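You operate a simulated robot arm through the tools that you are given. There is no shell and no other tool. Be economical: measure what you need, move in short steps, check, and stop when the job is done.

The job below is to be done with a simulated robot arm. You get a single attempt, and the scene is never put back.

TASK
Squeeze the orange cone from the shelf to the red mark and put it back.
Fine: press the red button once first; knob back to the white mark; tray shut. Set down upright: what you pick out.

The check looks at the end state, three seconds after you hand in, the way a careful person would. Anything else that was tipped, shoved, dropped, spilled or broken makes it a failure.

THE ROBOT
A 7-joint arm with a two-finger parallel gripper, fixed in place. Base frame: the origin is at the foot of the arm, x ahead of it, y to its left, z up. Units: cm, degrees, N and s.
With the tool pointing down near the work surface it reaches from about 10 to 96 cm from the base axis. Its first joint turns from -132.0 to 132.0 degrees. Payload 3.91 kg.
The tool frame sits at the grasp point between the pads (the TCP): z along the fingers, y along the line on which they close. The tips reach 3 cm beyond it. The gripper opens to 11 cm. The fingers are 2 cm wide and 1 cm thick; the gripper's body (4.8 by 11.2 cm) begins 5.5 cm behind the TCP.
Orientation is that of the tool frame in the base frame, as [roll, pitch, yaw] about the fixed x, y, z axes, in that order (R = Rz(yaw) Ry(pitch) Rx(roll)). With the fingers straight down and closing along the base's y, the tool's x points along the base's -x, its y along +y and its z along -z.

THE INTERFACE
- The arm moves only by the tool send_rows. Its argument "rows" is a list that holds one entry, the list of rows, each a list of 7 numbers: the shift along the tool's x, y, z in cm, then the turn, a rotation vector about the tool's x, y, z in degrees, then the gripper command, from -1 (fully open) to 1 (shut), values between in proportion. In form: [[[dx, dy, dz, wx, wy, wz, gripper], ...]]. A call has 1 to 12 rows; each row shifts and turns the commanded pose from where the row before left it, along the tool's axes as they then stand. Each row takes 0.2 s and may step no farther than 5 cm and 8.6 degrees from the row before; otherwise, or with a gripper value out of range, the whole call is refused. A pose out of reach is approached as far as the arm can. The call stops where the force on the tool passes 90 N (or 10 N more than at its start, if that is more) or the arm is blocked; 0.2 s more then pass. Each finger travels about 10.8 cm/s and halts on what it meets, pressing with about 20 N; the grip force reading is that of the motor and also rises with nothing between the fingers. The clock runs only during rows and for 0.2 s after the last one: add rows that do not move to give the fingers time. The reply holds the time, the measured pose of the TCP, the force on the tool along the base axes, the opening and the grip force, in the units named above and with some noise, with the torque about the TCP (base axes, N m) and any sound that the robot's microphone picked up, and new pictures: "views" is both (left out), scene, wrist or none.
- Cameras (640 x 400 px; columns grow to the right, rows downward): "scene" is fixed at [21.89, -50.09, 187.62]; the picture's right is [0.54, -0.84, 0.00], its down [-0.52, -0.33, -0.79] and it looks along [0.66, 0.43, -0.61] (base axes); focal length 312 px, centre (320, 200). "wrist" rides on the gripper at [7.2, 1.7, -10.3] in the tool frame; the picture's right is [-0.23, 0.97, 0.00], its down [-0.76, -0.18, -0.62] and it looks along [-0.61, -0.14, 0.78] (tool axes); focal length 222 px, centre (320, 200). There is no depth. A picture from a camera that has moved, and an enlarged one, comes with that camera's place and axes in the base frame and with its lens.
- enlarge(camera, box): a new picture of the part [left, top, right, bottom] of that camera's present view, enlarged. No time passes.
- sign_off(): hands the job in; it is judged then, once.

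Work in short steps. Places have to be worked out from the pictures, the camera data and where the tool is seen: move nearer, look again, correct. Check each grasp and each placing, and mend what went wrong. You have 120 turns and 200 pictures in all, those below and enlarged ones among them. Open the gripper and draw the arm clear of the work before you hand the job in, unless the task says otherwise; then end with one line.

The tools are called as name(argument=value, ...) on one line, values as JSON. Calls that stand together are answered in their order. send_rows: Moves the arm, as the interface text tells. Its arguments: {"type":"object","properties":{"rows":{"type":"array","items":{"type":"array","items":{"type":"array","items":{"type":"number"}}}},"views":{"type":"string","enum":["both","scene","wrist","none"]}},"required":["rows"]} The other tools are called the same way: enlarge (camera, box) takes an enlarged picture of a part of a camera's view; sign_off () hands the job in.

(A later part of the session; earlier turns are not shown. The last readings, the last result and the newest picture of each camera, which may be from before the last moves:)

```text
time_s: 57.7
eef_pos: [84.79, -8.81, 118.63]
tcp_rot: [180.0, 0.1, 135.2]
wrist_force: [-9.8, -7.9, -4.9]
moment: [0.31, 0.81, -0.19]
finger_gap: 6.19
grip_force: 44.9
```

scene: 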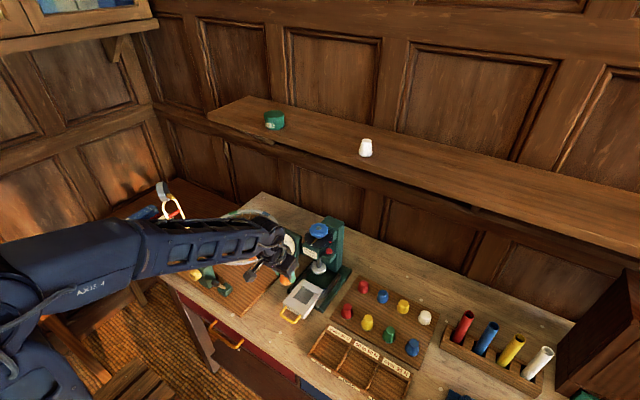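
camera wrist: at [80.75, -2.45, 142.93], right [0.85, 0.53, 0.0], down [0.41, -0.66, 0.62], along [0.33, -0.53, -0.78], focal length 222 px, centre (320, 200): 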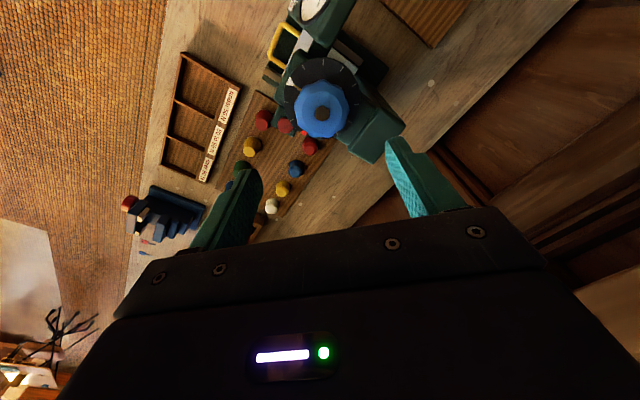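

send_rows(rows=[[[0, -0.1, 0, 0, 0, 0, 0.8], [0, 0, 0, 0, 0, -6, 0.8], [0, 0, 0, 0, 0, -6, 0.8], [0, 0, 0, 0, 0, -6, 0.8], [0, 0, 0, 0, 0, 0, 0.8]]], views="none")

enlarge(camera="scene", box=[260, 200, 360, 280])

enlarge(camera="wrist", box=[220, 90, 420, 215])

```text
time_s: 58.9
eef_pos: [84.76, -8.87, 118.81]
tcp_rot: [-180.0, 0.2, 153.1]
wrist_force: [-9.8, -8.7, -1.2]
moment: [-0.06, -0.14, -0.76]
finger_gap: 6.34
grip_force: 44.9
```

```text
5.00 times, centred on (310, 240) of scene
camera zoom: at [21.89, -50.09, 187.62], right [0.54, -0.84, 0.0], down [-0.52, -0.33, -0.79], along [0.66, 0.43, -0.61], focal length 1560 px, centre (370, 0)
```

zoom: 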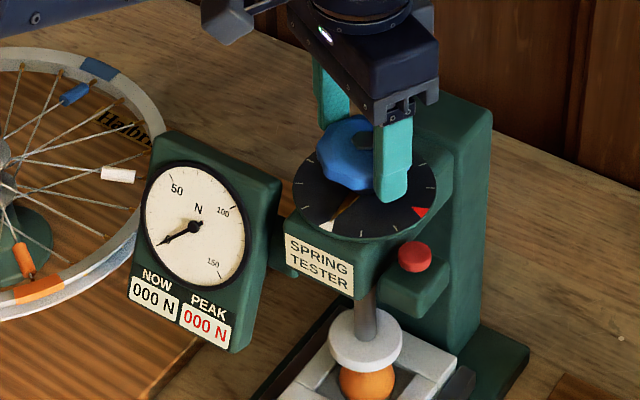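

```text
3.20 times, centred on (320, 152) of wrist
camera zoom: at [79.17, -4.17, 129.16], right [0.64, 0.77, 0.0], down [0.6, -0.5, 0.62], along [0.48, -0.4, -0.78], focal length 711 px, centre (320, 352)
```

zoom: 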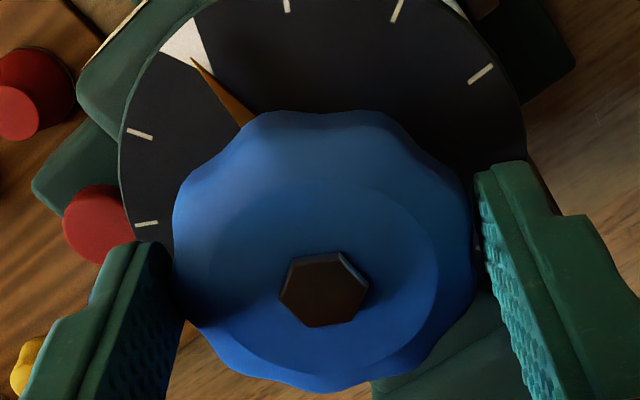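

The knob did not follow counter‑clockwise – the fingers slipped (probably an end stop). A right-hand screw goes down clockwise, so I turn back and test clockwise.

send_rows(rows=[[[0, 0, 0, 0, 0, 6, 0.8], [0, 0, 0, 0, 0, 6, 0.8], [0, 0, 0, 0, 0, 6, 0.8], [0, 0, 0, 0, 0, 6, 1], [0, 0, 0, 0, 0, 6, 1], [0, 0, 0, 0, 0, 6, 1], [0, 0, 0, 0, 0, 0, 1]]], views="none")

enlarge(camera="scene", box=[260, 200, 360, 280])

enlarge(camera="wrist", box=[220, 90, 420, 215])

```text
time_s: 60.5
eef_pos: [84.87, -8.8, 118.79]
tcp_rot: [179.8, 0.1, 117.1]
wrist_force: [13.7, 5.8, 8.5]
moment: [-0.67, -0.82, 0.03]
finger_gap: 6.35
grip_force: 44.6
```

```text
5.00 times, centred on (310, 240) of scene
camera zoom: at [21.89, -50.09, 187.62], right [0.54, -0.84, 0.0], down [-0.52, -0.33, -0.79], along [0.66, 0.43, -0.61], focal length 1560 px, centre (370, 0)
```

zoom: 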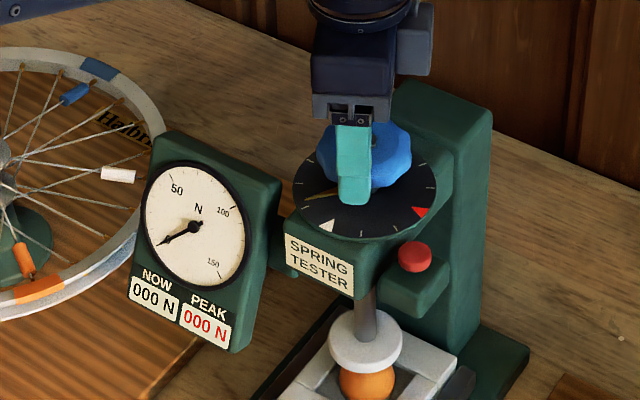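

```text
3.20 times, centred on (320, 152) of wrist
camera zoom: at [83.17, -1.61, 129.16], right [0.97, 0.24, 0.0], down [0.19, -0.76, 0.62], along [0.15, -0.61, -0.78], focal length 711 px, centre (320, 352)
```

zoom: 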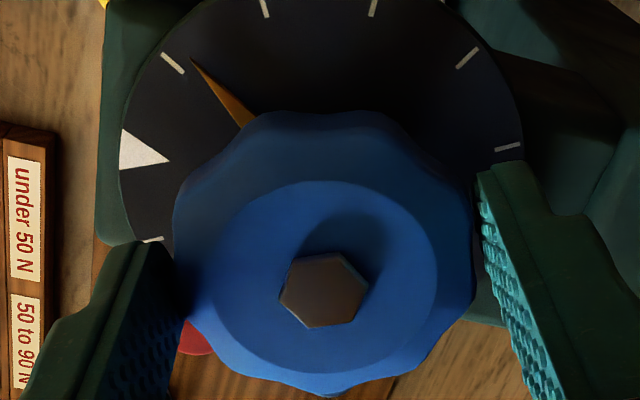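

Clockwise works: the pointer moved ~36° with the hand, so red is 270° clockwise. Release (no load yet) and wind the wrist back 144° counter‑clockwise to get a long stroke.

send_rows(rows=[[[0, 0, 0, 0, 0, 0, 0], [0, 0, 0, 0, 0, 0, -0.55], [0, 0, 0, 0, 0, 0, -0.55], [0, 0, 0, 0, 0, -8.5, -0.55], [0, 0, 0, 0, 0, -8.5, -0.55], [0, 0, 0, 0, 0, -8.5, -0.55], [0, 0, 0, 0, 0, -8.5, -0.55], [0, 0, 0, 0, 0, -8.5, -0.55], [0, 0, 0, 0, 0, -8.5, -0.55], [0, 0, 0, 0, 0, -8.5, -0.55], [0, 0, 0, 0, 0, 0, -0.55]]], views="none")

send_rows(rows=[[[0, 0, 0, 0, 0, -8.5, -0.55], [0, 0, 0, 0, 0, -8.5, -0.55], [0, 0, 0, 0, 0, -8.5, -0.55], [0, 0, 0, 0, 0, -8.5, -0.55], [0, 0, 0, 0, 0, -8.5, -0.55], [0, 0, 0, 0, 0, -8.5, -0.55], [0, 0, 0, 0, 0, -8.5, -0.55], [0, 0, 0, 0, 0, -8.5, -0.55], [0, 0, 0, 0, 0, -8.5, -0.55], [0, 0, 0, 0, 0, -8, -0.55], [0, 0, 0, 0, 0, 0, -0.55]]], views="both")

```text
time_s: 62.9
eef_pos: [84.8, -8.93, 118.86]
tcp_rot: [-179.9, 0.1, 176.7]
wrist_force: [-0.5, 0.0, 0.0]
moment: [0.01, -0.03, -0.02]
finger_gap: 8.51
grip_force: 0.0
```

```text
time_s: 65.3
eef_pos: [84.64, -8.69, 118.72]
tcp_rot: [-179.9, -0.1, -98.7]
wrist_force: [0.3, 0.0, 0.5]
moment: [-0.01, 0.03, -0.05]
finger_gap: 8.52
grip_force: 0.0
camera wrist: at [82.02, -15.76, 129.15], right [-0.93, 0.37, 0.0], down [0.29, 0.73, 0.62], along [0.23, 0.58, -0.78], focal length 222 px, centre (320, 200)
```

scene: 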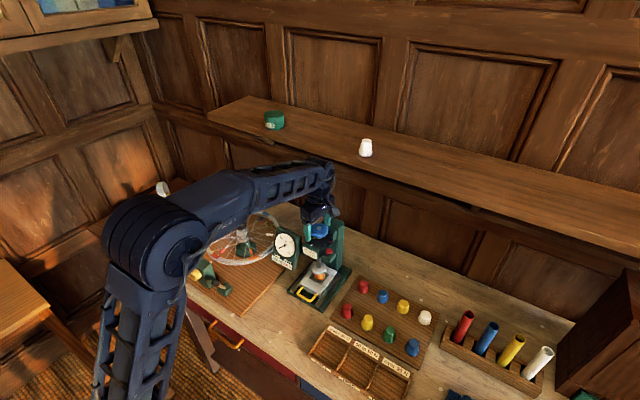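
wrist: 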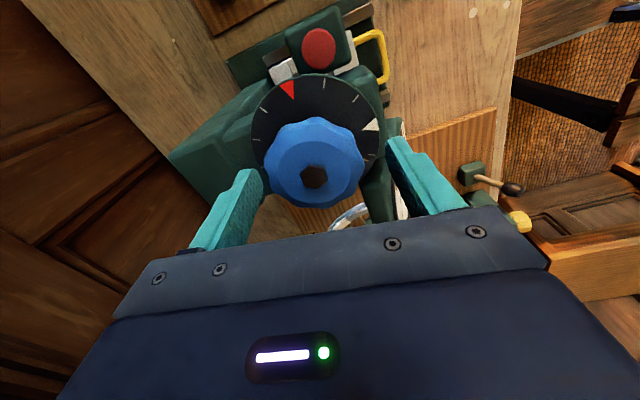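

Full range reached (yaw 261°). Grip again and read the side force.

send_rows(rows=[[[0, 0, 0, 0, 0, 0, 0], [0, 0, 0, 0, 0, 0, 0.4], [0, 0, 0, 0, 0, 0, 0.8], [0, 0, 0, 0, 0, 0, 1], [0, 0, 0, 0, 0, 0, 1]]], views="none")

enlarge(camera="wrist", box=[220, 70, 420, 215])

```text
time_s: 66.5
eef_pos: [84.81, -8.88, 118.58]
tcp_rot: [-179.9, 0.0, -99.0]
wrist_force: [39.4, -4.9, 2.4]
moment: [-0.19, -0.95, 0.05]
finger_gap: 6.71
grip_force: 19.8
```

```text
2.76 times, centred on (320, 142) of wrist
camera zoom: at [82.16, -15.78, 129.11], right [-0.93, 0.37, 0.0], down [0.29, 0.73, 0.62], along [0.23, 0.58, -0.78], focal length 613 px, centre (320, 359)
```

zoom: 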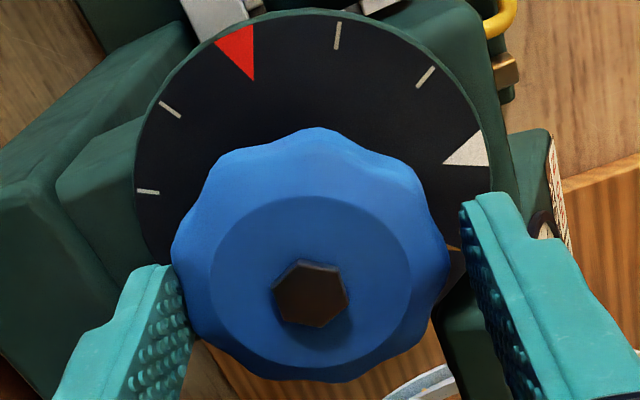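

The knob is more to +x; shift +0.3 (tool −y).

send_rows(rows=[[[0, -0.25, 0, 0, 0, 0, 1], [0, 0, 0, 0, 0, 0, 1], [0, 0, 0, 0, 0, 0, 1]]], views="none")

```text
time_s: 67.3
eef_pos: [85.04, -8.96, 118.69]
tcp_rot: [-180.0, -0.2, -98.9]
wrist_force: [24.2, -2.3, 11.3]
moment: [0.31, 0.07, 0.03]
finger_gap: 6.37
grip_force: 45.0
```

send_rows(rows=[[[0, -0.15, 0, 0, 0, 0, 1], [0, 0, 0, 0, 0, 0, 1]]], views="none")

```text
time_s: 67.9
eef_pos: [85.01, -8.84, 118.7]
tcp_rot: [179.9, 0.0, -98.8]
wrist_force: [-2.8, 2.5, 4.8]
moment: [0.43, 0.14, -0.02]
finger_gap: 6.37
grip_force: 44.6
```

Centred. Turn clockwise 80° and check pointer and gauge.

send_rows(rows=[[[0, 0, 0, 0, 0, 8, 1], [0, 0, 0, 0, 0, 8, 1], [0, 0, 0, 0, 0, 8, 1], [0, 0, 0, 0, 0, 8, 1], [0, 0, 0, 0, 0, 8, 1], [0, 0, 0, 0, 0, 8, 1], [0, 0, 0, 0, 0, 8, 1], [0, 0, 0, 0, 0, 8, 1], [0, 0, 0, 0, 0, 8, 1], [0, 0, 0, 0, 0, 8, 1], [0, 0, 0, 0, 0, 0, 1]]], views="none")

enlarge(camera="scene", box=[260, 200, 360, 280])

enlarge(camera="wrist", box=[220, 70, 420, 215])

```text
time_s: 70.3
eef_pos: [85.08, -9.1, 118.81]
tcp_rot: [-179.9, 0.1, -179.1]
wrist_force: [-12.5, -7.5, -8.6]
moment: [-0.12, 0.93, 0.0]
finger_gap: 6.36
grip_force: 45.4
```

```text
5.00 times, centred on (310, 240) of scene
camera zoom: at [21.89, -50.09, 187.62], right [0.54, -0.84, 0.0], down [-0.52, -0.33, -0.79], along [0.66, 0.43, -0.61], focal length 1560 px, centre (370, 0)
```

zoom: 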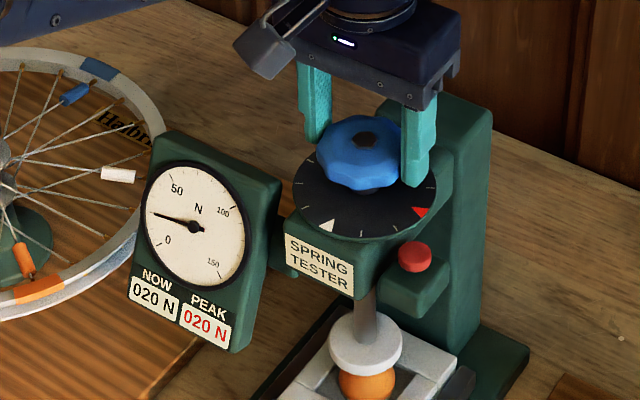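

```text
2.76 times, centred on (320, 142) of wrist
camera zoom: at [78.0, -7.49, 129.11], right [0.21, 0.98, 0.0], down [0.76, -0.16, 0.62], along [0.61, -0.13, -0.78], focal length 613 px, centre (320, 359)
```

zoom: 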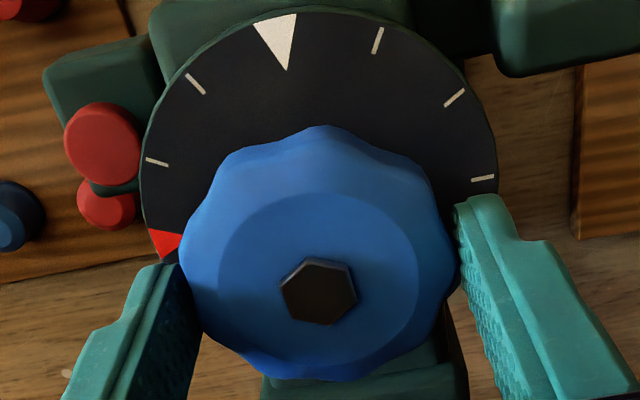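

Gauge reads 20 N at ~116°. Continue clockwise.

send_rows(rows=[[[0, 0, 0, 0, 0, 8, 1], [0, 0, 0, 0, 0, 8, 1], [0, 0, 0, 0, 0, 8, 1], [0, 0, 0, 0, 0, 8, 1], [0, 0, 0, 0, 0, 8, 1], [0, 0, 0, 0, 0, 8, 1], [0, 0, 0, 0, 0, 8, 1], [0, 0, 0, 0, 0, 8, 1], [0, 0, 0, 0, 0, 8, 1], [0, 0, 0, 0, 0, 8, 1], [0, 0, 0, 0, 0, 0, 1]]], views="none")

enlarge(camera="scene", box=[260, 200, 360, 280])

enlarge(camera="wrist", box=[220, 70, 420, 215])

```text
time_s: 72.7
eef_pos: [84.94, -9.09, 118.71]
tcp_rot: [-179.9, -0.1, 101.0]
wrist_force: [-25.8, -32.2, -7.5]
moment: [-1.23, 0.14, 0.03]
finger_gap: 6.37
grip_force: 44.9
```

```text
5.00 times, centred on (310, 240) of scene
camera zoom: at [21.89, -50.09, 187.62], right [0.54, -0.84, 0.0], down [-0.52, -0.33, -0.79], along [0.66, 0.43, -0.61], focal length 1560 px, centre (370, 0)
```

zoom: 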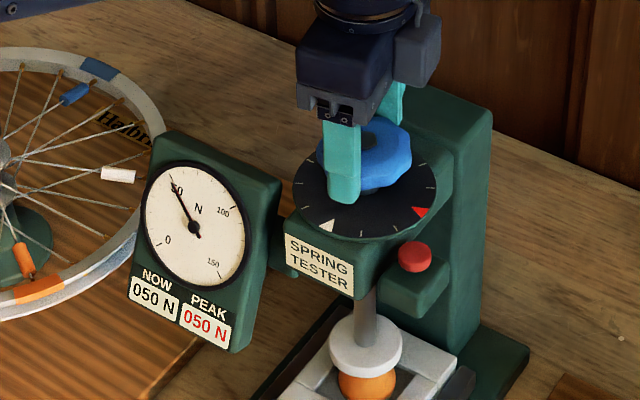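

```text
2.76 times, centred on (320, 142) of wrist
camera zoom: at [85.41, -1.71, 129.12], right [1.0, -0.04, 0.0], down [-0.03, -0.78, 0.62], along [-0.02, -0.62, -0.78], focal length 613 px, centre (320, 359)
```

zoom: 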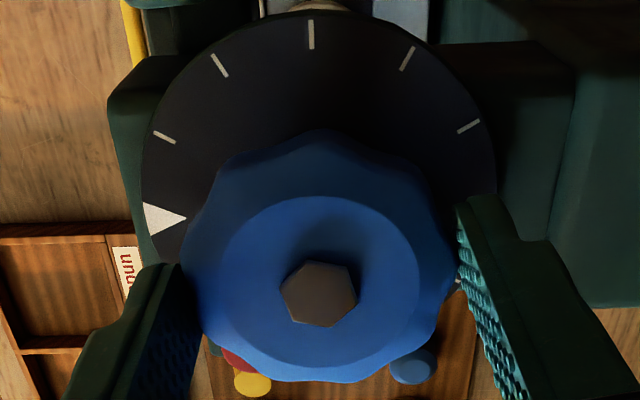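

50 N at ~196°, linear. Relieve the side load, then turn ~66° more.

send_rows(rows=[[[-0.22, -0.27, 0, 0, 0, 0, 1], [0, 0, 0, 0, 0, 8, 1], [0, 0, 0, 0, 0, 8, 1], [0, 0, 0, 0, 0, 8, 1], [0, 0, 0, 0, 0, 8, 1], [0, 0, 0, 0, 0, 8, 1], [0, 0, 0, 0, 0, 8, 1], [0, 0, 0, 0, 0, 8, 1], [0, 0, 0, 0, 0, 6, 1], [0, 0, 0, 0, 0, 0, 1]]], views="none")

enlarge(camera="scene", box=[260, 200, 360, 280])

enlarge(camera="wrist", box=[220, 70, 420, 215])

```text
time_s: 74.9
eef_pos: [85.01, -8.97, 118.76]
tcp_rot: [179.9, 0.0, 39.0]
wrist_force: [4.3, 11.1, 0.5]
moment: [0.91, 0.73, 0.0]
finger_gap: 6.31
grip_force: 44.9
```

```text
5.00 times, centred on (310, 240) of scene
camera zoom: at [21.89, -50.09, 187.62], right [0.54, -0.84, 0.0], down [-0.52, -0.33, -0.79], along [0.66, 0.43, -0.61], focal length 1560 px, centre (370, 0)
```

zoom: 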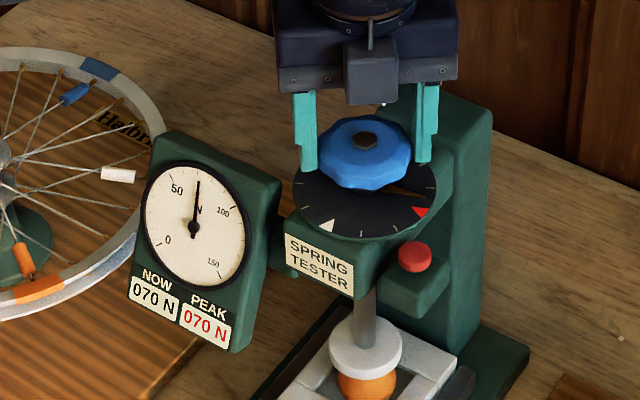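

```text
2.76 times, centred on (320, 142) of wrist
camera zoom: at [91.74, -5.87, 129.15], right [0.44, -0.9, 0.0], down [-0.7, -0.34, 0.62], along [-0.56, -0.27, -0.78], focal length 613 px, centre (320, 359)
```

zoom: 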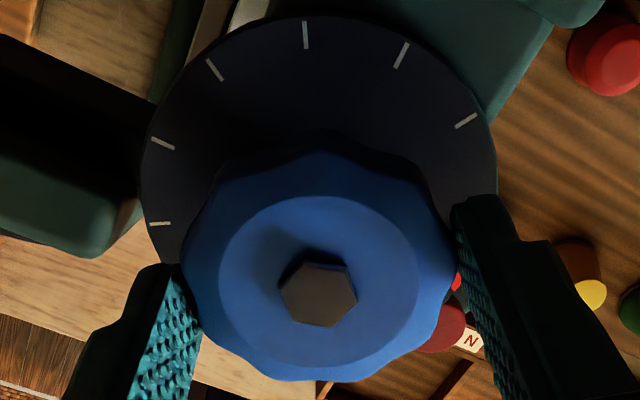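

enlarge(camera="scene", box=[302, 222, 350, 252])

```text
13.33 times, centred on (326, 237) of scene
camera zoom: at [21.89, -50.09, 187.62], right [0.54, -0.84, 0.0], down [-0.52, -0.33, -0.79], along [0.66, 0.43, -0.61], focal length 4160 px, centre (240, -293)
```

zoom: 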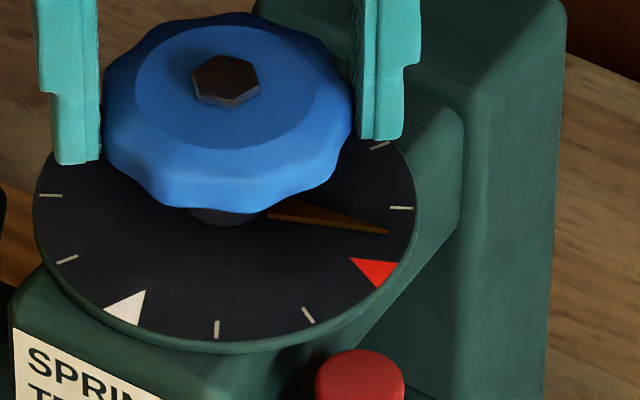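

Pointer is about 16–19° short of red. Turn 12° more and re-check.

send_rows(rows=[[[0, 0, 0, 0, 0, 6, 1], [0, 0, 0, 0, 0, 6, 1], [0, 0, 0, 0, 0, 0, 1]]], views="none")

enlarge(camera="scene", box=[302, 222, 350, 252])

```text
time_s: 75.7
eef_pos: [85.01, -9.06, 118.72]
tcp_rot: [179.9, -0.1, 27.1]
wrist_force: [-6.6, 18.4, 0.4]
moment: [0.62, 0.96, 0.04]
finger_gap: 6.3
grip_force: 45.1
```

```text
13.33 times, centred on (326, 237) of scene
camera zoom: at [21.89, -50.09, 187.62], right [0.54, -0.84, 0.0], down [-0.52, -0.33, -0.79], along [0.66, 0.43, -0.61], focal length 4160 px, centre (240, -293)
```

zoom: 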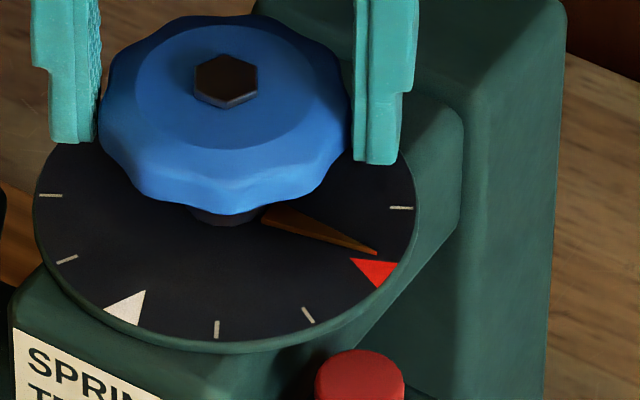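

Roughly 6–7° still missing. Turn 6° more.

send_rows(rows=[[[0, 0, 0, 0, 0, 3, 1], [0, 0, 0, 0, 0, 3, 1], [0, 0, 0, 0, 0, 0, 1]]], views="none")

enlarge(camera="scene", box=[302, 222, 350, 252])

enlarge(camera="scene", box=[280, 240, 312, 290])

```text
time_s: 76.5
eef_pos: [84.91, -9.01, 118.84]
tcp_rot: [179.9, 0.1, 21.2]
wrist_force: [-22.0, 20.3, -4.4]
moment: [1.27, 1.1, 0.02]
finger_gap: 6.32
grip_force: 44.8
```

```text
13.33 times, centred on (326, 237) of scene
camera zoom: at [21.89, -50.09, 187.62], right [0.54, -0.84, 0.0], down [-0.52, -0.33, -0.79], along [0.66, 0.43, -0.61], focal length 4160 px, centre (240, -293)
```

zoom: 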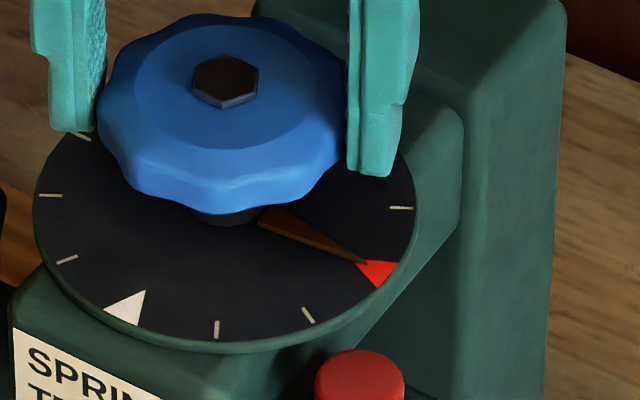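

```text
8.00 times, centred on (296, 265) of scene
camera zoom: at [21.89, -50.09, 187.62], right [0.54, -0.84, 0.0], down [-0.52, -0.33, -0.79], along [0.66, 0.43, -0.61], focal length 2496 px, centre (512, -320)
```

zoom: 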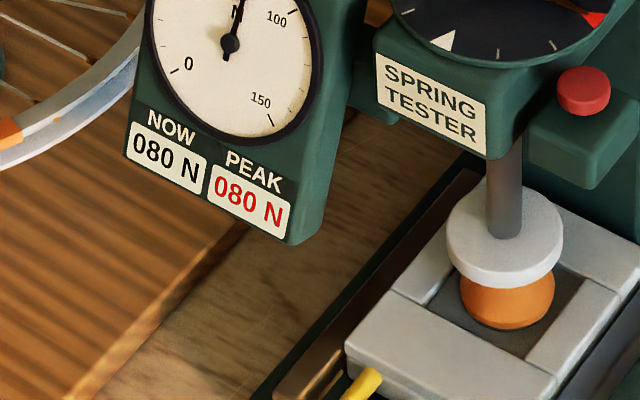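

Pointer tip is practically on the red mark; one more degree.

send_rows(rows=[[[0, 0, 0, 0, 0, 1.2, 1], [0, 0, 0, 0, 0, 0, 1], [0, 0, 0, 0, 0, 0, 1]]], views="none")

enlarge(camera="scene", box=[310, 230, 342, 250])

```text
time_s: 77.3
eef_pos: [84.9, -9.22, 118.75]
tcp_rot: [180.0, 0.1, 20.0]
wrist_force: [-32.7, 25.1, -7.2]
moment: [1.06, 1.47, 0.06]
finger_gap: 6.32
grip_force: 45.4
```

```text
16.00 times, centred on (326, 240) of scene
camera zoom: at [21.89, -50.09, 187.62], right [0.54, -0.84, 0.0], down [-0.52, -0.33, -0.79], along [0.66, 0.43, -0.61], focal length 4992 px, centre (224, -440)
```

zoom: 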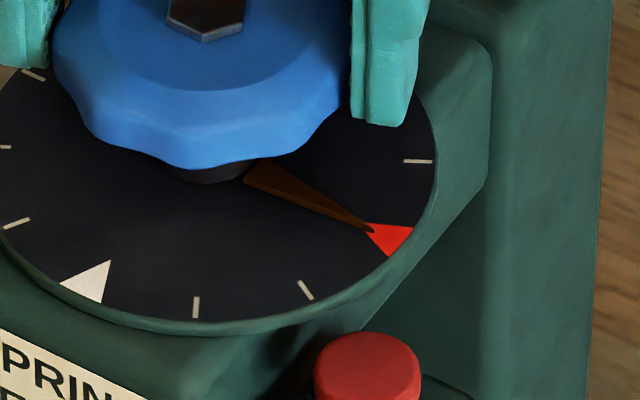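

On the red mark. Now turn back counter‑clockwise, relieving the side load first.

send_rows(rows=[[[-0.12, -0.2, 0, 0, 0, -3, 1], [0, 0, 0, 0, 0, -8, 1], [0, 0, 0, 0, 0, -8, 1], [0, 0, 0, 0, 0, -8, 1], [0, 0, 0, 0, 0, -8, 1], [0, 0, 0, 0, 0, -8, 1], [0, 0, 0, 0, 0, -8, 1], [0, 0, 0, 0, 0, -8, 1], [0, 0, 0, 0, 0, -8, 1], [0, 0, 0, 0, 0, -8, 1], [0, 0, 0, 0, 0, -8, 1], [0, 0, 0, 0, 0, 0, 1]]], views="none")

enlarge(camera="scene", box=[260, 200, 360, 280])

```text
time_s: 79.9
eef_pos: [84.9, -8.76, 118.75]
tcp_rot: [179.8, 0.0, 103.2]
wrist_force: [50.0, 25.1, 16.8]
moment: [1.48, -1.27, 0.15]
finger_gap: 6.17
grip_force: 45.1
```

```text
5.00 times, centred on (310, 240) of scene
camera zoom: at [21.89, -50.09, 187.62], right [0.54, -0.84, 0.0], down [-0.52, -0.33, -0.79], along [0.66, 0.43, -0.61], focal length 1560 px, centre (370, 0)
```

zoom: 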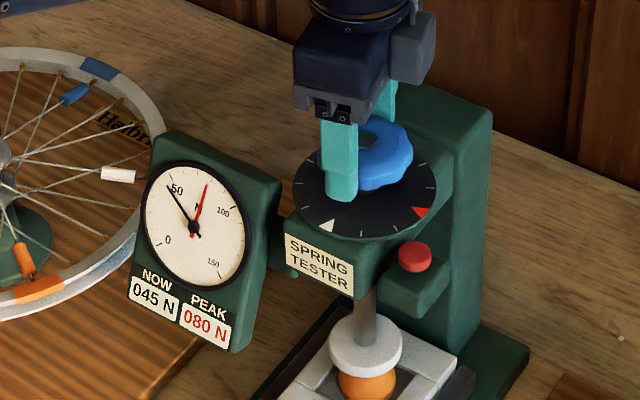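

Knob follows; peak holds at 80 N. Relieve side load and continue back.

send_rows(rows=[[[0.1, 0.4, 0, 0, 0, -6, 1], [0, 0, 0, 0, 0, -8, 1], [0, 0, 0, 0, 0, -8, 1], [0, 0, 0, 0, 0, -8, 1], [0, 0, 0, 0, 0, -8, 1], [0, 0, 0, 0, 0, -8, 1], [0, 0, 0, 0, 0, -8, 1], [0, 0, 0, 0, 0, -8, 1], [0, 0, 0, 0, 0, -8, 1], [0, 0, 0, 0, 0, -8, 1], [0, 0, 0, 0, 0, -8, 1], [0, 0, 0, 0, 0, 0, 1]]], views="none")

enlarge(camera="scene", box=[260, 200, 360, 280])

enlarge(camera="wrist", box=[220, 70, 420, 215])

```text
time_s: 82.5
eef_pos: [85.08, -9.05, 118.7]
tcp_rot: [-179.9, 0.0, -171.0]
wrist_force: [-23.1, -21.3, -12.4]
moment: [-0.17, 0.56, -0.02]
finger_gap: 6.16
grip_force: 44.9
```

```text
5.00 times, centred on (310, 240) of scene
camera zoom: at [21.89, -50.09, 187.62], right [0.54, -0.84, 0.0], down [-0.52, -0.33, -0.79], along [0.66, 0.43, -0.61], focal length 1560 px, centre (370, 0)
```

zoom: 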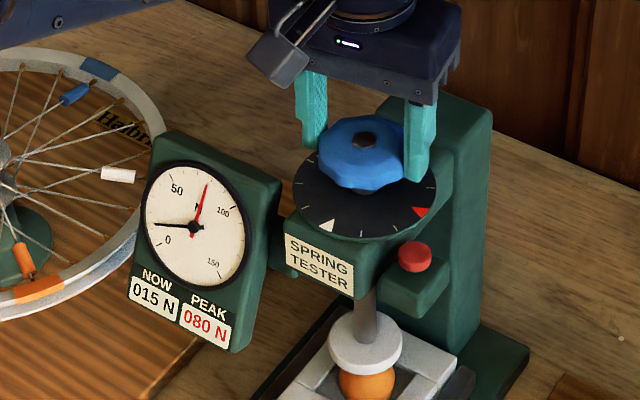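

```text
2.76 times, centred on (320, 142) of wrist
camera zoom: at [77.76, -8.51, 129.12], right [0.07, 1.0, 0.0], down [0.78, -0.06, 0.62], along [0.62, -0.05, -0.78], focal length 613 px, centre (320, 359)
```

zoom: 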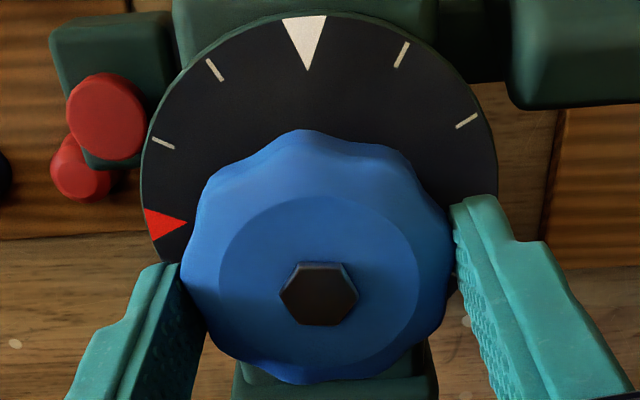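

send_rows(rows=[[[0.2, -0.17, 0, 0, 0, -6, 1], [0, 0, 0, 0, 0, -8, 1], [0, 0, 0, 0, 0, -8, 1], [0, 0, 0, 0, 0, -8, 1], [0, 0, 0, 0, 0, -8, 1], [0, 0, 0, 0, 0, -8, 1], [0, 0, 0, 0, 0, -8, 1], [0, 0, 0, 0, 0, -8, 1], [0, 0, 0, 0, 0, -8, 1], [0, 0, 0, 0, 0, -8, 1], [0, 0, 0, 0, 0, 0, 1]]], views="none")

enlarge(camera="scene", box=[260, 200, 360, 280])

enlarge(camera="wrist", box=[220, 70, 420, 215])

```text
time_s: 84.9
eef_pos: [84.87, -9.04, 118.78]
tcp_rot: [-179.9, -0.1, -92.9]
wrist_force: [14.2, 10.3, -1.5]
moment: [0.98, 0.24, 0.01]
finger_gap: 6.18
grip_force: 44.5
```

```text
5.00 times, centred on (310, 240) of scene
camera zoom: at [21.89, -50.09, 187.62], right [0.54, -0.84, 0.0], down [-0.52, -0.33, -0.79], along [0.66, 0.43, -0.61], focal length 1560 px, centre (370, 0)
```

zoom: 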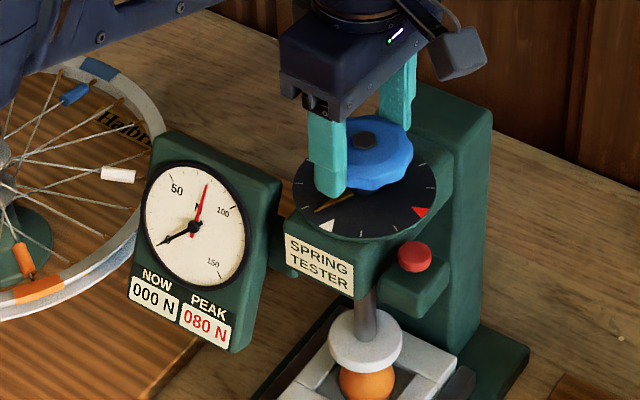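

```text
2.76 times, centred on (320, 142) of wrist
camera zoom: at [83.05, -16.13, 129.15], right [-0.96, 0.28, 0.0], down [0.22, 0.75, 0.62], along [0.17, 0.6, -0.78], focal length 613 px, centre (320, 359)
```

zoom: 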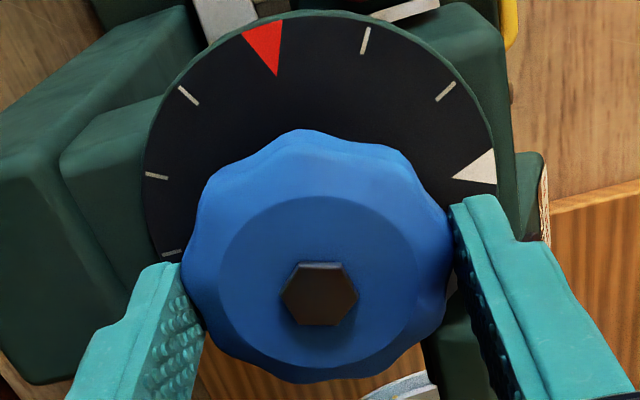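

Force is 0 again; pointer ~25–30° from white. Continue 18° and look.

send_rows(rows=[[[0, 0, 0, 0, 0, -6, 1], [0, 0, 0, 0, 0, -6, 1], [0, 0, 0, 0, 0, -6, 1], [0, 0, 0, 0, 0, 0, 1]]], views="none")

enlarge(camera="scene", box=[302, 222, 350, 252])

```text
time_s: 85.9
eef_pos: [85.04, -9.01, 118.65]
tcp_rot: [-180.0, -0.1, -75.0]
wrist_force: [8.7, 16.2, -5.1]
moment: [0.06, -0.75, 0.03]
finger_gap: 6.17
grip_force: 45.2
```

```text
13.33 times, centred on (326, 237) of scene
camera zoom: at [21.89, -50.09, 187.62], right [0.54, -0.84, 0.0], down [-0.52, -0.33, -0.79], along [0.66, 0.43, -0.61], focal length 4160 px, centre (240, -293)
```

zoom: 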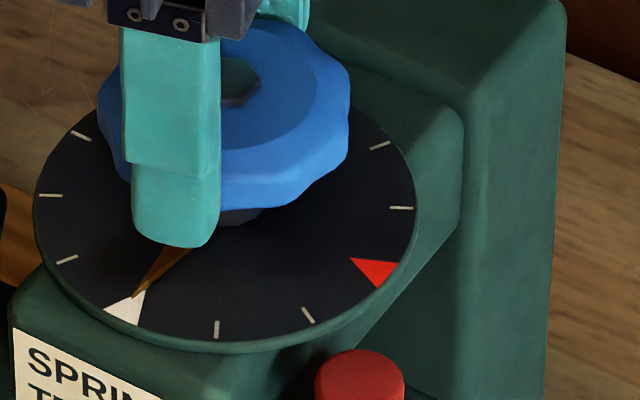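

send_rows(rows=[[[0, 0, 0, 0, 0, -2, 1], [0, 0, 0, 0, 0, 0, 1]]], views="none")

enlarge(camera="scene", box=[302, 222, 350, 252])

```text
time_s: 86.5
eef_pos: [85.07, -8.99, 118.76]
tcp_rot: [-180.0, -0.1, -73.1]
wrist_force: [10.0, 14.5, 0.1]
moment: [1.1, 0.08, -1.15]
finger_gap: 6.18
grip_force: 44.9
```

```text
13.33 times, centred on (326, 237) of scene
camera zoom: at [21.89, -50.09, 187.62], right [0.54, -0.84, 0.0], down [-0.52, -0.33, -0.79], along [0.66, 0.43, -0.61], focal length 4160 px, centre (240, -293)
```

zoom: 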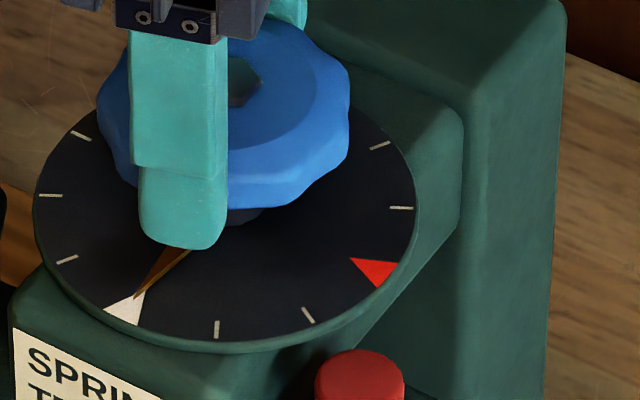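

At the stop, pointer on the white mark. Release, rise and unwind the wrist.

send_rows(rows=[[[0, 0, 0, 0, 0, 0, 0], [0, 0, 0, 0, 0, 0, -0.55], [0, 0, 0, 0, 0, 0, -0.55], [0, 0, -4, 0, 0, 0, -0.55], [0, 0, -4.5, 0, 0, 0, -0.55], [0, 0, -4.5, 0, 0, 0, -0.55], [0, 0, 0, 0, 0, 8.2, -0.55], [0, 0, 0, 0, 0, 8.2, -0.55], [0, 0, 0, 0, 0, 8.2, -0.55], [0, 0, 0, 0, 0, 8.2, -0.55], [0, 0, 0, 0, 0, 8.2, -0.55], [0, 0, 0, 0, 0, 8.2, -0.55]]], views="none")

send_rows(rows=[[[0, 0, 0, 0, 0, 8.2, -0.55], [0, 0, 0, 0, 0, 8.2, -0.55], [0, 0, 0, 0, 0, 8.2, -0.55], [0, 0, 0, 0, 0, 8.2, -0.55], [0, 0, 0, 0, 0, 8.2, -0.55], [0, 0, 0, 0, 0, 8.2, -0.55], [4, 0, 0, 0, 0, 8.2, 0], [4, 0, 0, 0, 0, 0, 1], [4, 0, 0, 0, 0, 0, 1], [3, 0, 0, 0, 0, 0, 1], [0, 0, 0, 0, 0, 0, 1]]], views="scene")

enlarge(camera="scene", box=[280, 210, 360, 290])

enlarge(camera="scene", box=[302, 222, 350, 252])

```text
time_s: 89.1
eef_pos: [84.94, -9.06, 131.69]
tcp_rot: [-179.8, 0.0, -122.4]
wrist_force: [-0.2, 1.0, 0.5]
moment: [0.0, 0.0, 0.01]
finger_gap: 8.53
grip_force: 0.1
```

```text
time_s: 91.5
eef_pos: [69.99, -9.83, 131.78]
tcp_rot: [-179.9, 0.0, -179.7]
wrist_force: [1.1, -0.6, -0.1]
moment: [0.0, 0.01, 0.0]
finger_gap: 0.02
grip_force: 20.1
```

scene: 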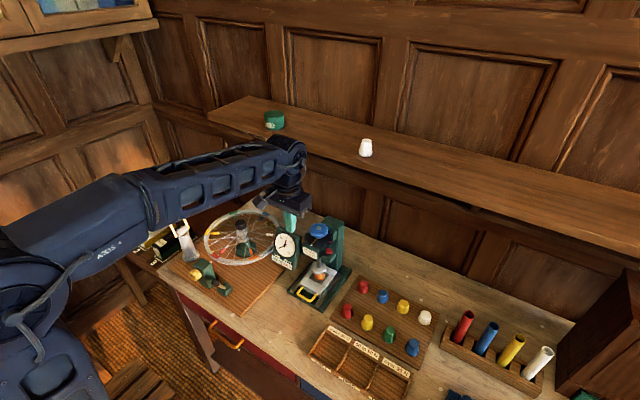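

```text
5.00 times, centred on (320, 250) of scene
camera zoom: at [21.89, -50.09, 187.62], right [0.54, -0.84, 0.0], down [-0.52, -0.33, -0.79], along [0.66, 0.43, -0.61], focal length 1560 px, centre (320, -50)
```

zoom: 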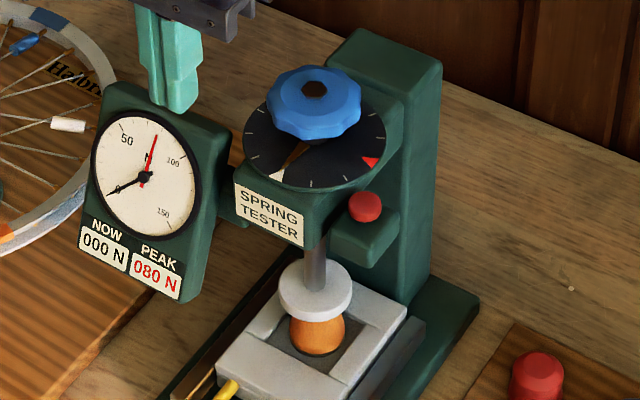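

```text
13.33 times, centred on (326, 237) of scene
camera zoom: at [21.89, -50.09, 187.62], right [0.54, -0.84, 0.0], down [-0.52, -0.33, -0.79], along [0.66, 0.43, -0.61], focal length 4160 px, centre (240, -293)
```

zoom: 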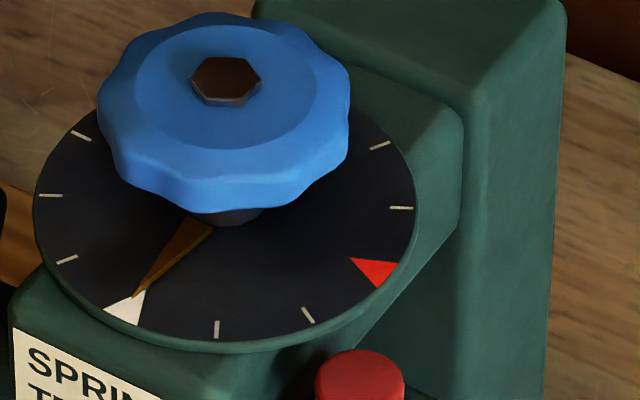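

Pointer rests on white, gauge at 0. Next: hook the tray handle again – tilt and descend in front of it.

send_rows(rows=[[[0, -0.1, 0, 0, -8, 0, 1], [0, -0.1, 0, 0, -7.8, 0, 1], [1.18, 0, 4.15, 0, 0, 0, 1], [1.18, 0, 4.15, 0, 0, 0, 1], [1.18, 0, 4.15, 0, 0, 0, 1], [1.18, 0, 4.15, 0, 0, 0, 1], [1.18, 0, 4.15, 0, 0, 0, 1], [1.18, 0, 4.15, 0, 0, 0, 1], [1.18, 0, 4.15, 0, 0, 0, 1], [1.18, 0, 4.15, 0, 0, 0, 1], [0, 0, 0, 0, 0, 0, 1]]], views="none")

enlarge(camera="wrist", box=[200, 60, 440, 210])

```text
time_s: 93.9
eef_pos: [70.03, -10.18, 97.41]
tcp_rot: [-179.9, 15.8, -179.5]
wrist_force: [-0.5, -0.4, -0.4]
moment: [-0.01, 0.06, 0.02]
finger_gap: 0.01
grip_force: 20.2
```

```text
2.67 times, centred on (320, 135) of wrist
camera zoom: at [60.33, -8.49, 105.38], right [0.21, 0.98, 0.06], down [0.56, -0.17, 0.81], along [0.8, -0.14, -0.59], focal length 592 px, centre (320, 373)
```

zoom: 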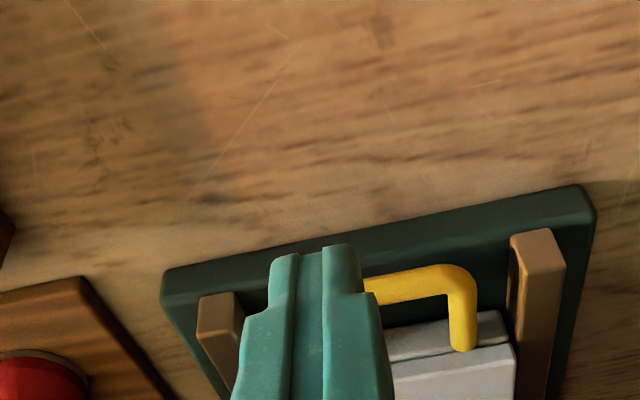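

send_rows(rows=[[[-2.77, 0.1, 0.75, 0, 0, 0, 1], [-2.77, 0.1, 0.75, 0, 0, 0, 1], [0.27, 0, 0.96, 0, 0, 0, 1], [0.27, 0, 0.96, 0, 0, 0, 1], [0.3, 0, 1.06, 0, 0, 0, 1], [0, 0, 0, 0, 0, 0, 1]]], views="none")

enlarge(camera="wrist", box=[200, 60, 440, 210])

```text
time_s: 95.3
eef_pos: [75.7, -9.81, 94.23]
tcp_rot: [-179.9, 15.9, -179.6]
wrist_force: [2.7, -0.4, 0.1]
moment: [-0.03, 0.0, 0.02]
finger_gap: 0.0
grip_force: 20.0
```

```text
2.67 times, centred on (320, 135) of wrist
camera zoom: at [65.99, -8.16, 102.19], right [0.21, 0.98, 0.06], down [0.56, -0.17, 0.81], along [0.8, -0.14, -0.59], focal length 592 px, centre (320, 373)
```

zoom: 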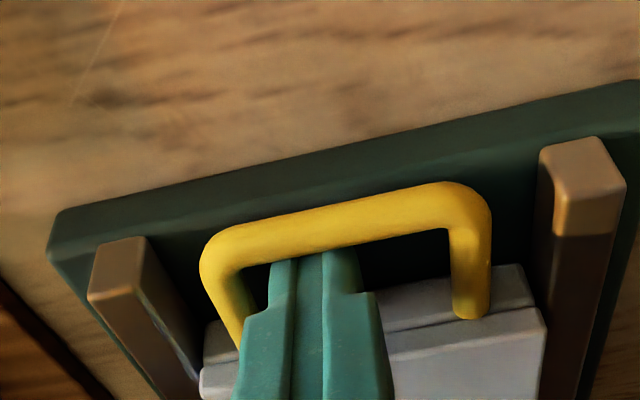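

Hooked. Pull the tray out gently to the same place as before.

send_rows(rows=[[[0.5, 0, -0.14, 0, 0, 0, 1], [0.78, 0, -0.22, 0, 0, 0, 1], [0.85, 0, -0.24, 0, 0, 0, 1], [0.85, 0, -0.24, 0, 0, 0, 1], [0.85, 0, -0.24, 0, 0, 0, 1], [0.85, 0, -0.24, 0, 0, 0, 1], [0.85, 0, -0.24, 0, 0, 0, 1], [0.85, 0, -0.24, 0, 0, 0, 1], [0.85, 0, -0.24, 0, 0, 0, 1], [0.85, 0, -0.24, 0, 0, 0, 1], [0.85, 0, -0.24, 0, 0, 0, 1], [0.4, 0, -0.11, 0, 0, 0, 1]]], views="none")

enlarge(camera="scene", box=[262, 240, 352, 316])

```text
time_s: 97.9
eef_pos: [66.07, -9.81, 94.17]
tcp_rot: [-180.0, 15.8, -179.6]
wrist_force: [-0.2, -0.1, -0.5]
moment: [0.04, 0.02, 0.02]
finger_gap: 0.0
grip_force: 20.1
```

```text
5.26 times, centred on (307, 278) of scene
camera zoom: at [21.89, -50.09, 187.62], right [0.54, -0.84, 0.0], down [-0.52, -0.33, -0.79], along [0.66, 0.43, -0.61], focal length 1642 px, centre (388, -210)
```

zoom: 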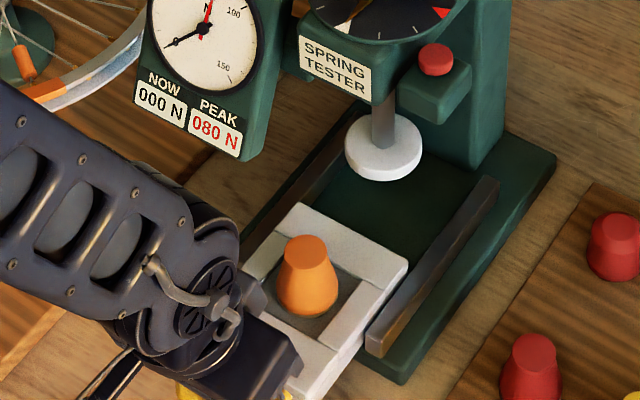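

Tray out, cone standing. Lift out of the handle, open, and move above the cone.

send_rows(rows=[[[-0.54, 0, -1.92, 0, 0, 0, 1], [-0.54, 0, -1.92, 0, 0, 0, 1], [-1.09, 0, -3.85, 0, 0, 0, 1], [-0.82, 0, -2.89, 0, 0, 0, 0.2], [0, 0, 0, 0, 0, 0, -0.45], [-3.0, 0.2, 0.86, 0, 0, 0, -0.45], [-3.0, 0.2, 0.86, 0, 0, 0, -0.45], [-1.8, 0.2, 0.5, 0, 0, 0, -0.45], [0, 0, 0, 0, 0, 0, -0.45]]], views="none")

enlarge(camera="wrist", box=[200, 60, 440, 210])

enlarge(camera="scene", box=[272, 255, 336, 300])

```text
time_s: 99.9
eef_pos: [74.1, -9.17, 105.11]
tcp_rot: [-179.9, 15.8, -179.6]
wrist_force: [0.9, 0.1, 0.5]
moment: [-0.01, -0.02, 0.02]
finger_gap: 7.98
grip_force: 0.2
```

```text
2.67 times, centred on (320, 135) of wrist
camera zoom: at [64.47, -7.53, 113.24], right [0.21, 0.98, 0.06], down [0.56, -0.17, 0.81], along [0.8, -0.14, -0.59], focal length 592 px, centre (320, 373)
```

zoom: 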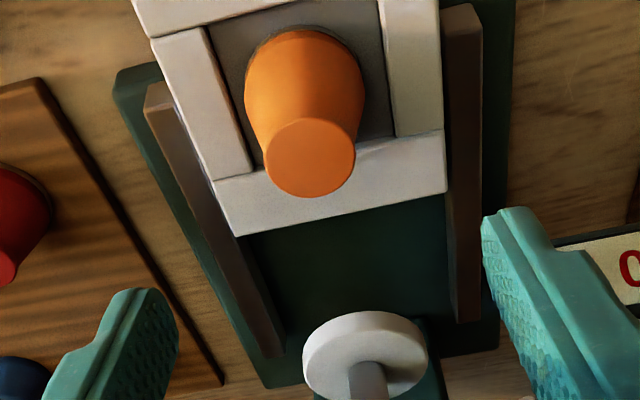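

```text
8.89 times, centred on (304, 278) of scene
camera zoom: at [21.89, -50.09, 187.62], right [0.54, -0.84, 0.0], down [-0.52, -0.33, -0.79], along [0.66, 0.43, -0.61], focal length 2773 px, centre (462, -489)
```

zoom: 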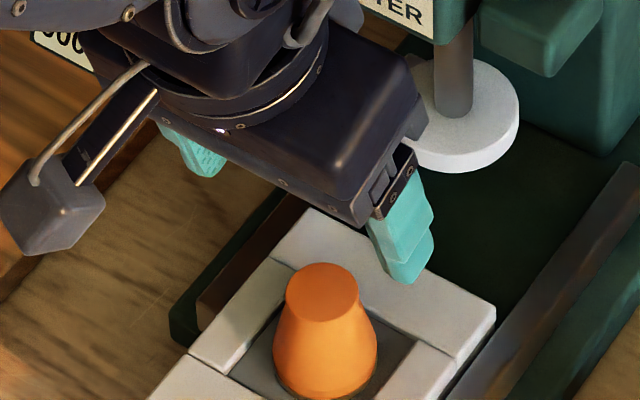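

Cone centre ≈ (75.0,-9.1). Lower the fingers around it to the same height as at release.

send_rows(rows=[[[0.6, 0, 3.0, 0, 0, 0, -0.3], [0.8, 0, 3.0, 0, 0, 0, -0.3], [0.62, 0, 2.2, 0, 0, 0, -0.3], [0, 0, 0, 0, 0, 0, -0.3]]], views="none")

enlarge(camera="wrist", box=[200, 60, 440, 210])

```text
time_s: 100.9
eef_pos: [74.41, -9.19, 96.68]
tcp_rot: [-179.9, 15.8, -179.7]
wrist_force: [-0.1, -0.1, 1.0]
moment: [-0.02, -0.01, 0.0]
finger_gap: 7.17
grip_force: 0.2
```

```text
2.67 times, centred on (320, 135) of wrist
camera zoom: at [64.69, -7.56, 104.71], right [0.21, 0.98, 0.06], down [0.56, -0.17, 0.81], along [0.8, -0.14, -0.59], focal length 592 px, centre (320, 373)
```

zoom: 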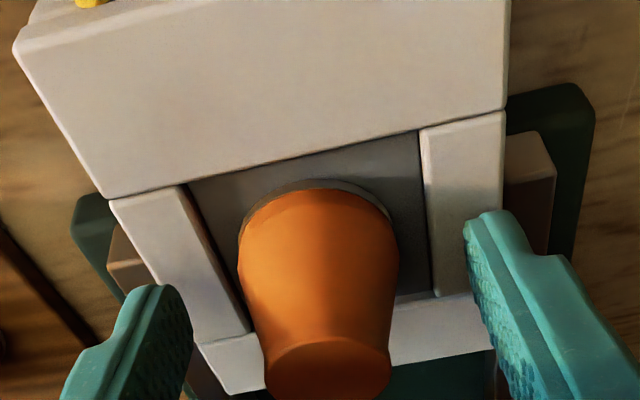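

Alignment matches the earlier grasp. Close.

send_rows(rows=[[[0, 0, 0, 0, 0, 0, 0.1], [0, 0, 0, 0, 0, 0, 0.4], [0, 0, 0, 0, 0, 0, 0.7], [0, 0, 0, 0, 0, 0, 0.8], [-0.14, 0, -0.48, 0, 0, 0, 0.8], [-0.54, 0, -1.92, 0, 0, 0, 0.8], [0, 0, 0, 0, 0, 0, 0.8]]], views="none")

enlarge(camera="wrist", box=[200, 60, 440, 210])

enlarge(camera="scene", box=[272, 255, 336, 300])

```text
time_s: 102.5
eef_pos: [74.44, -9.08, 99.18]
tcp_rot: [-179.9, 15.8, -179.7]
wrist_force: [-0.3, 0.0, -1.1]
moment: [-0.01, -0.02, 0.04]
finger_gap: 3.87
grip_force: 20.2
```

```text
2.67 times, centred on (320, 135) of wrist
camera zoom: at [64.73, -7.49, 107.22], right [0.21, 0.98, 0.06], down [0.56, -0.17, 0.81], along [0.8, -0.14, -0.59], focal length 592 px, centre (320, 373)
```

zoom: 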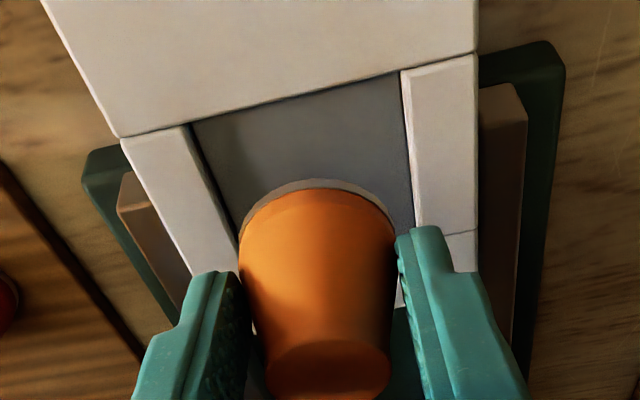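

```text
8.89 times, centred on (304, 278) of scene
camera zoom: at [21.89, -50.09, 187.62], right [0.54, -0.84, 0.0], down [-0.52, -0.33, -0.79], along [0.66, 0.43, -0.61], focal length 2773 px, centre (462, -489)
```

zoom: 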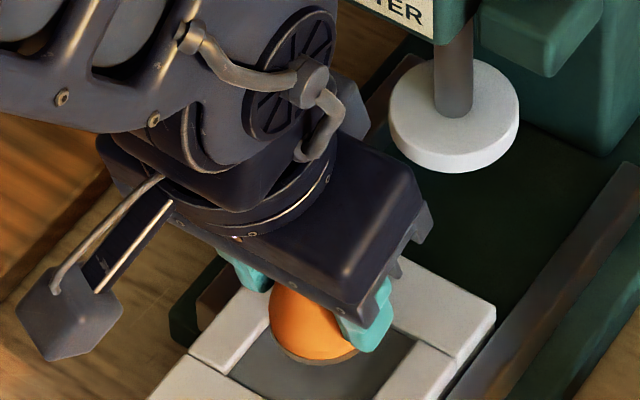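

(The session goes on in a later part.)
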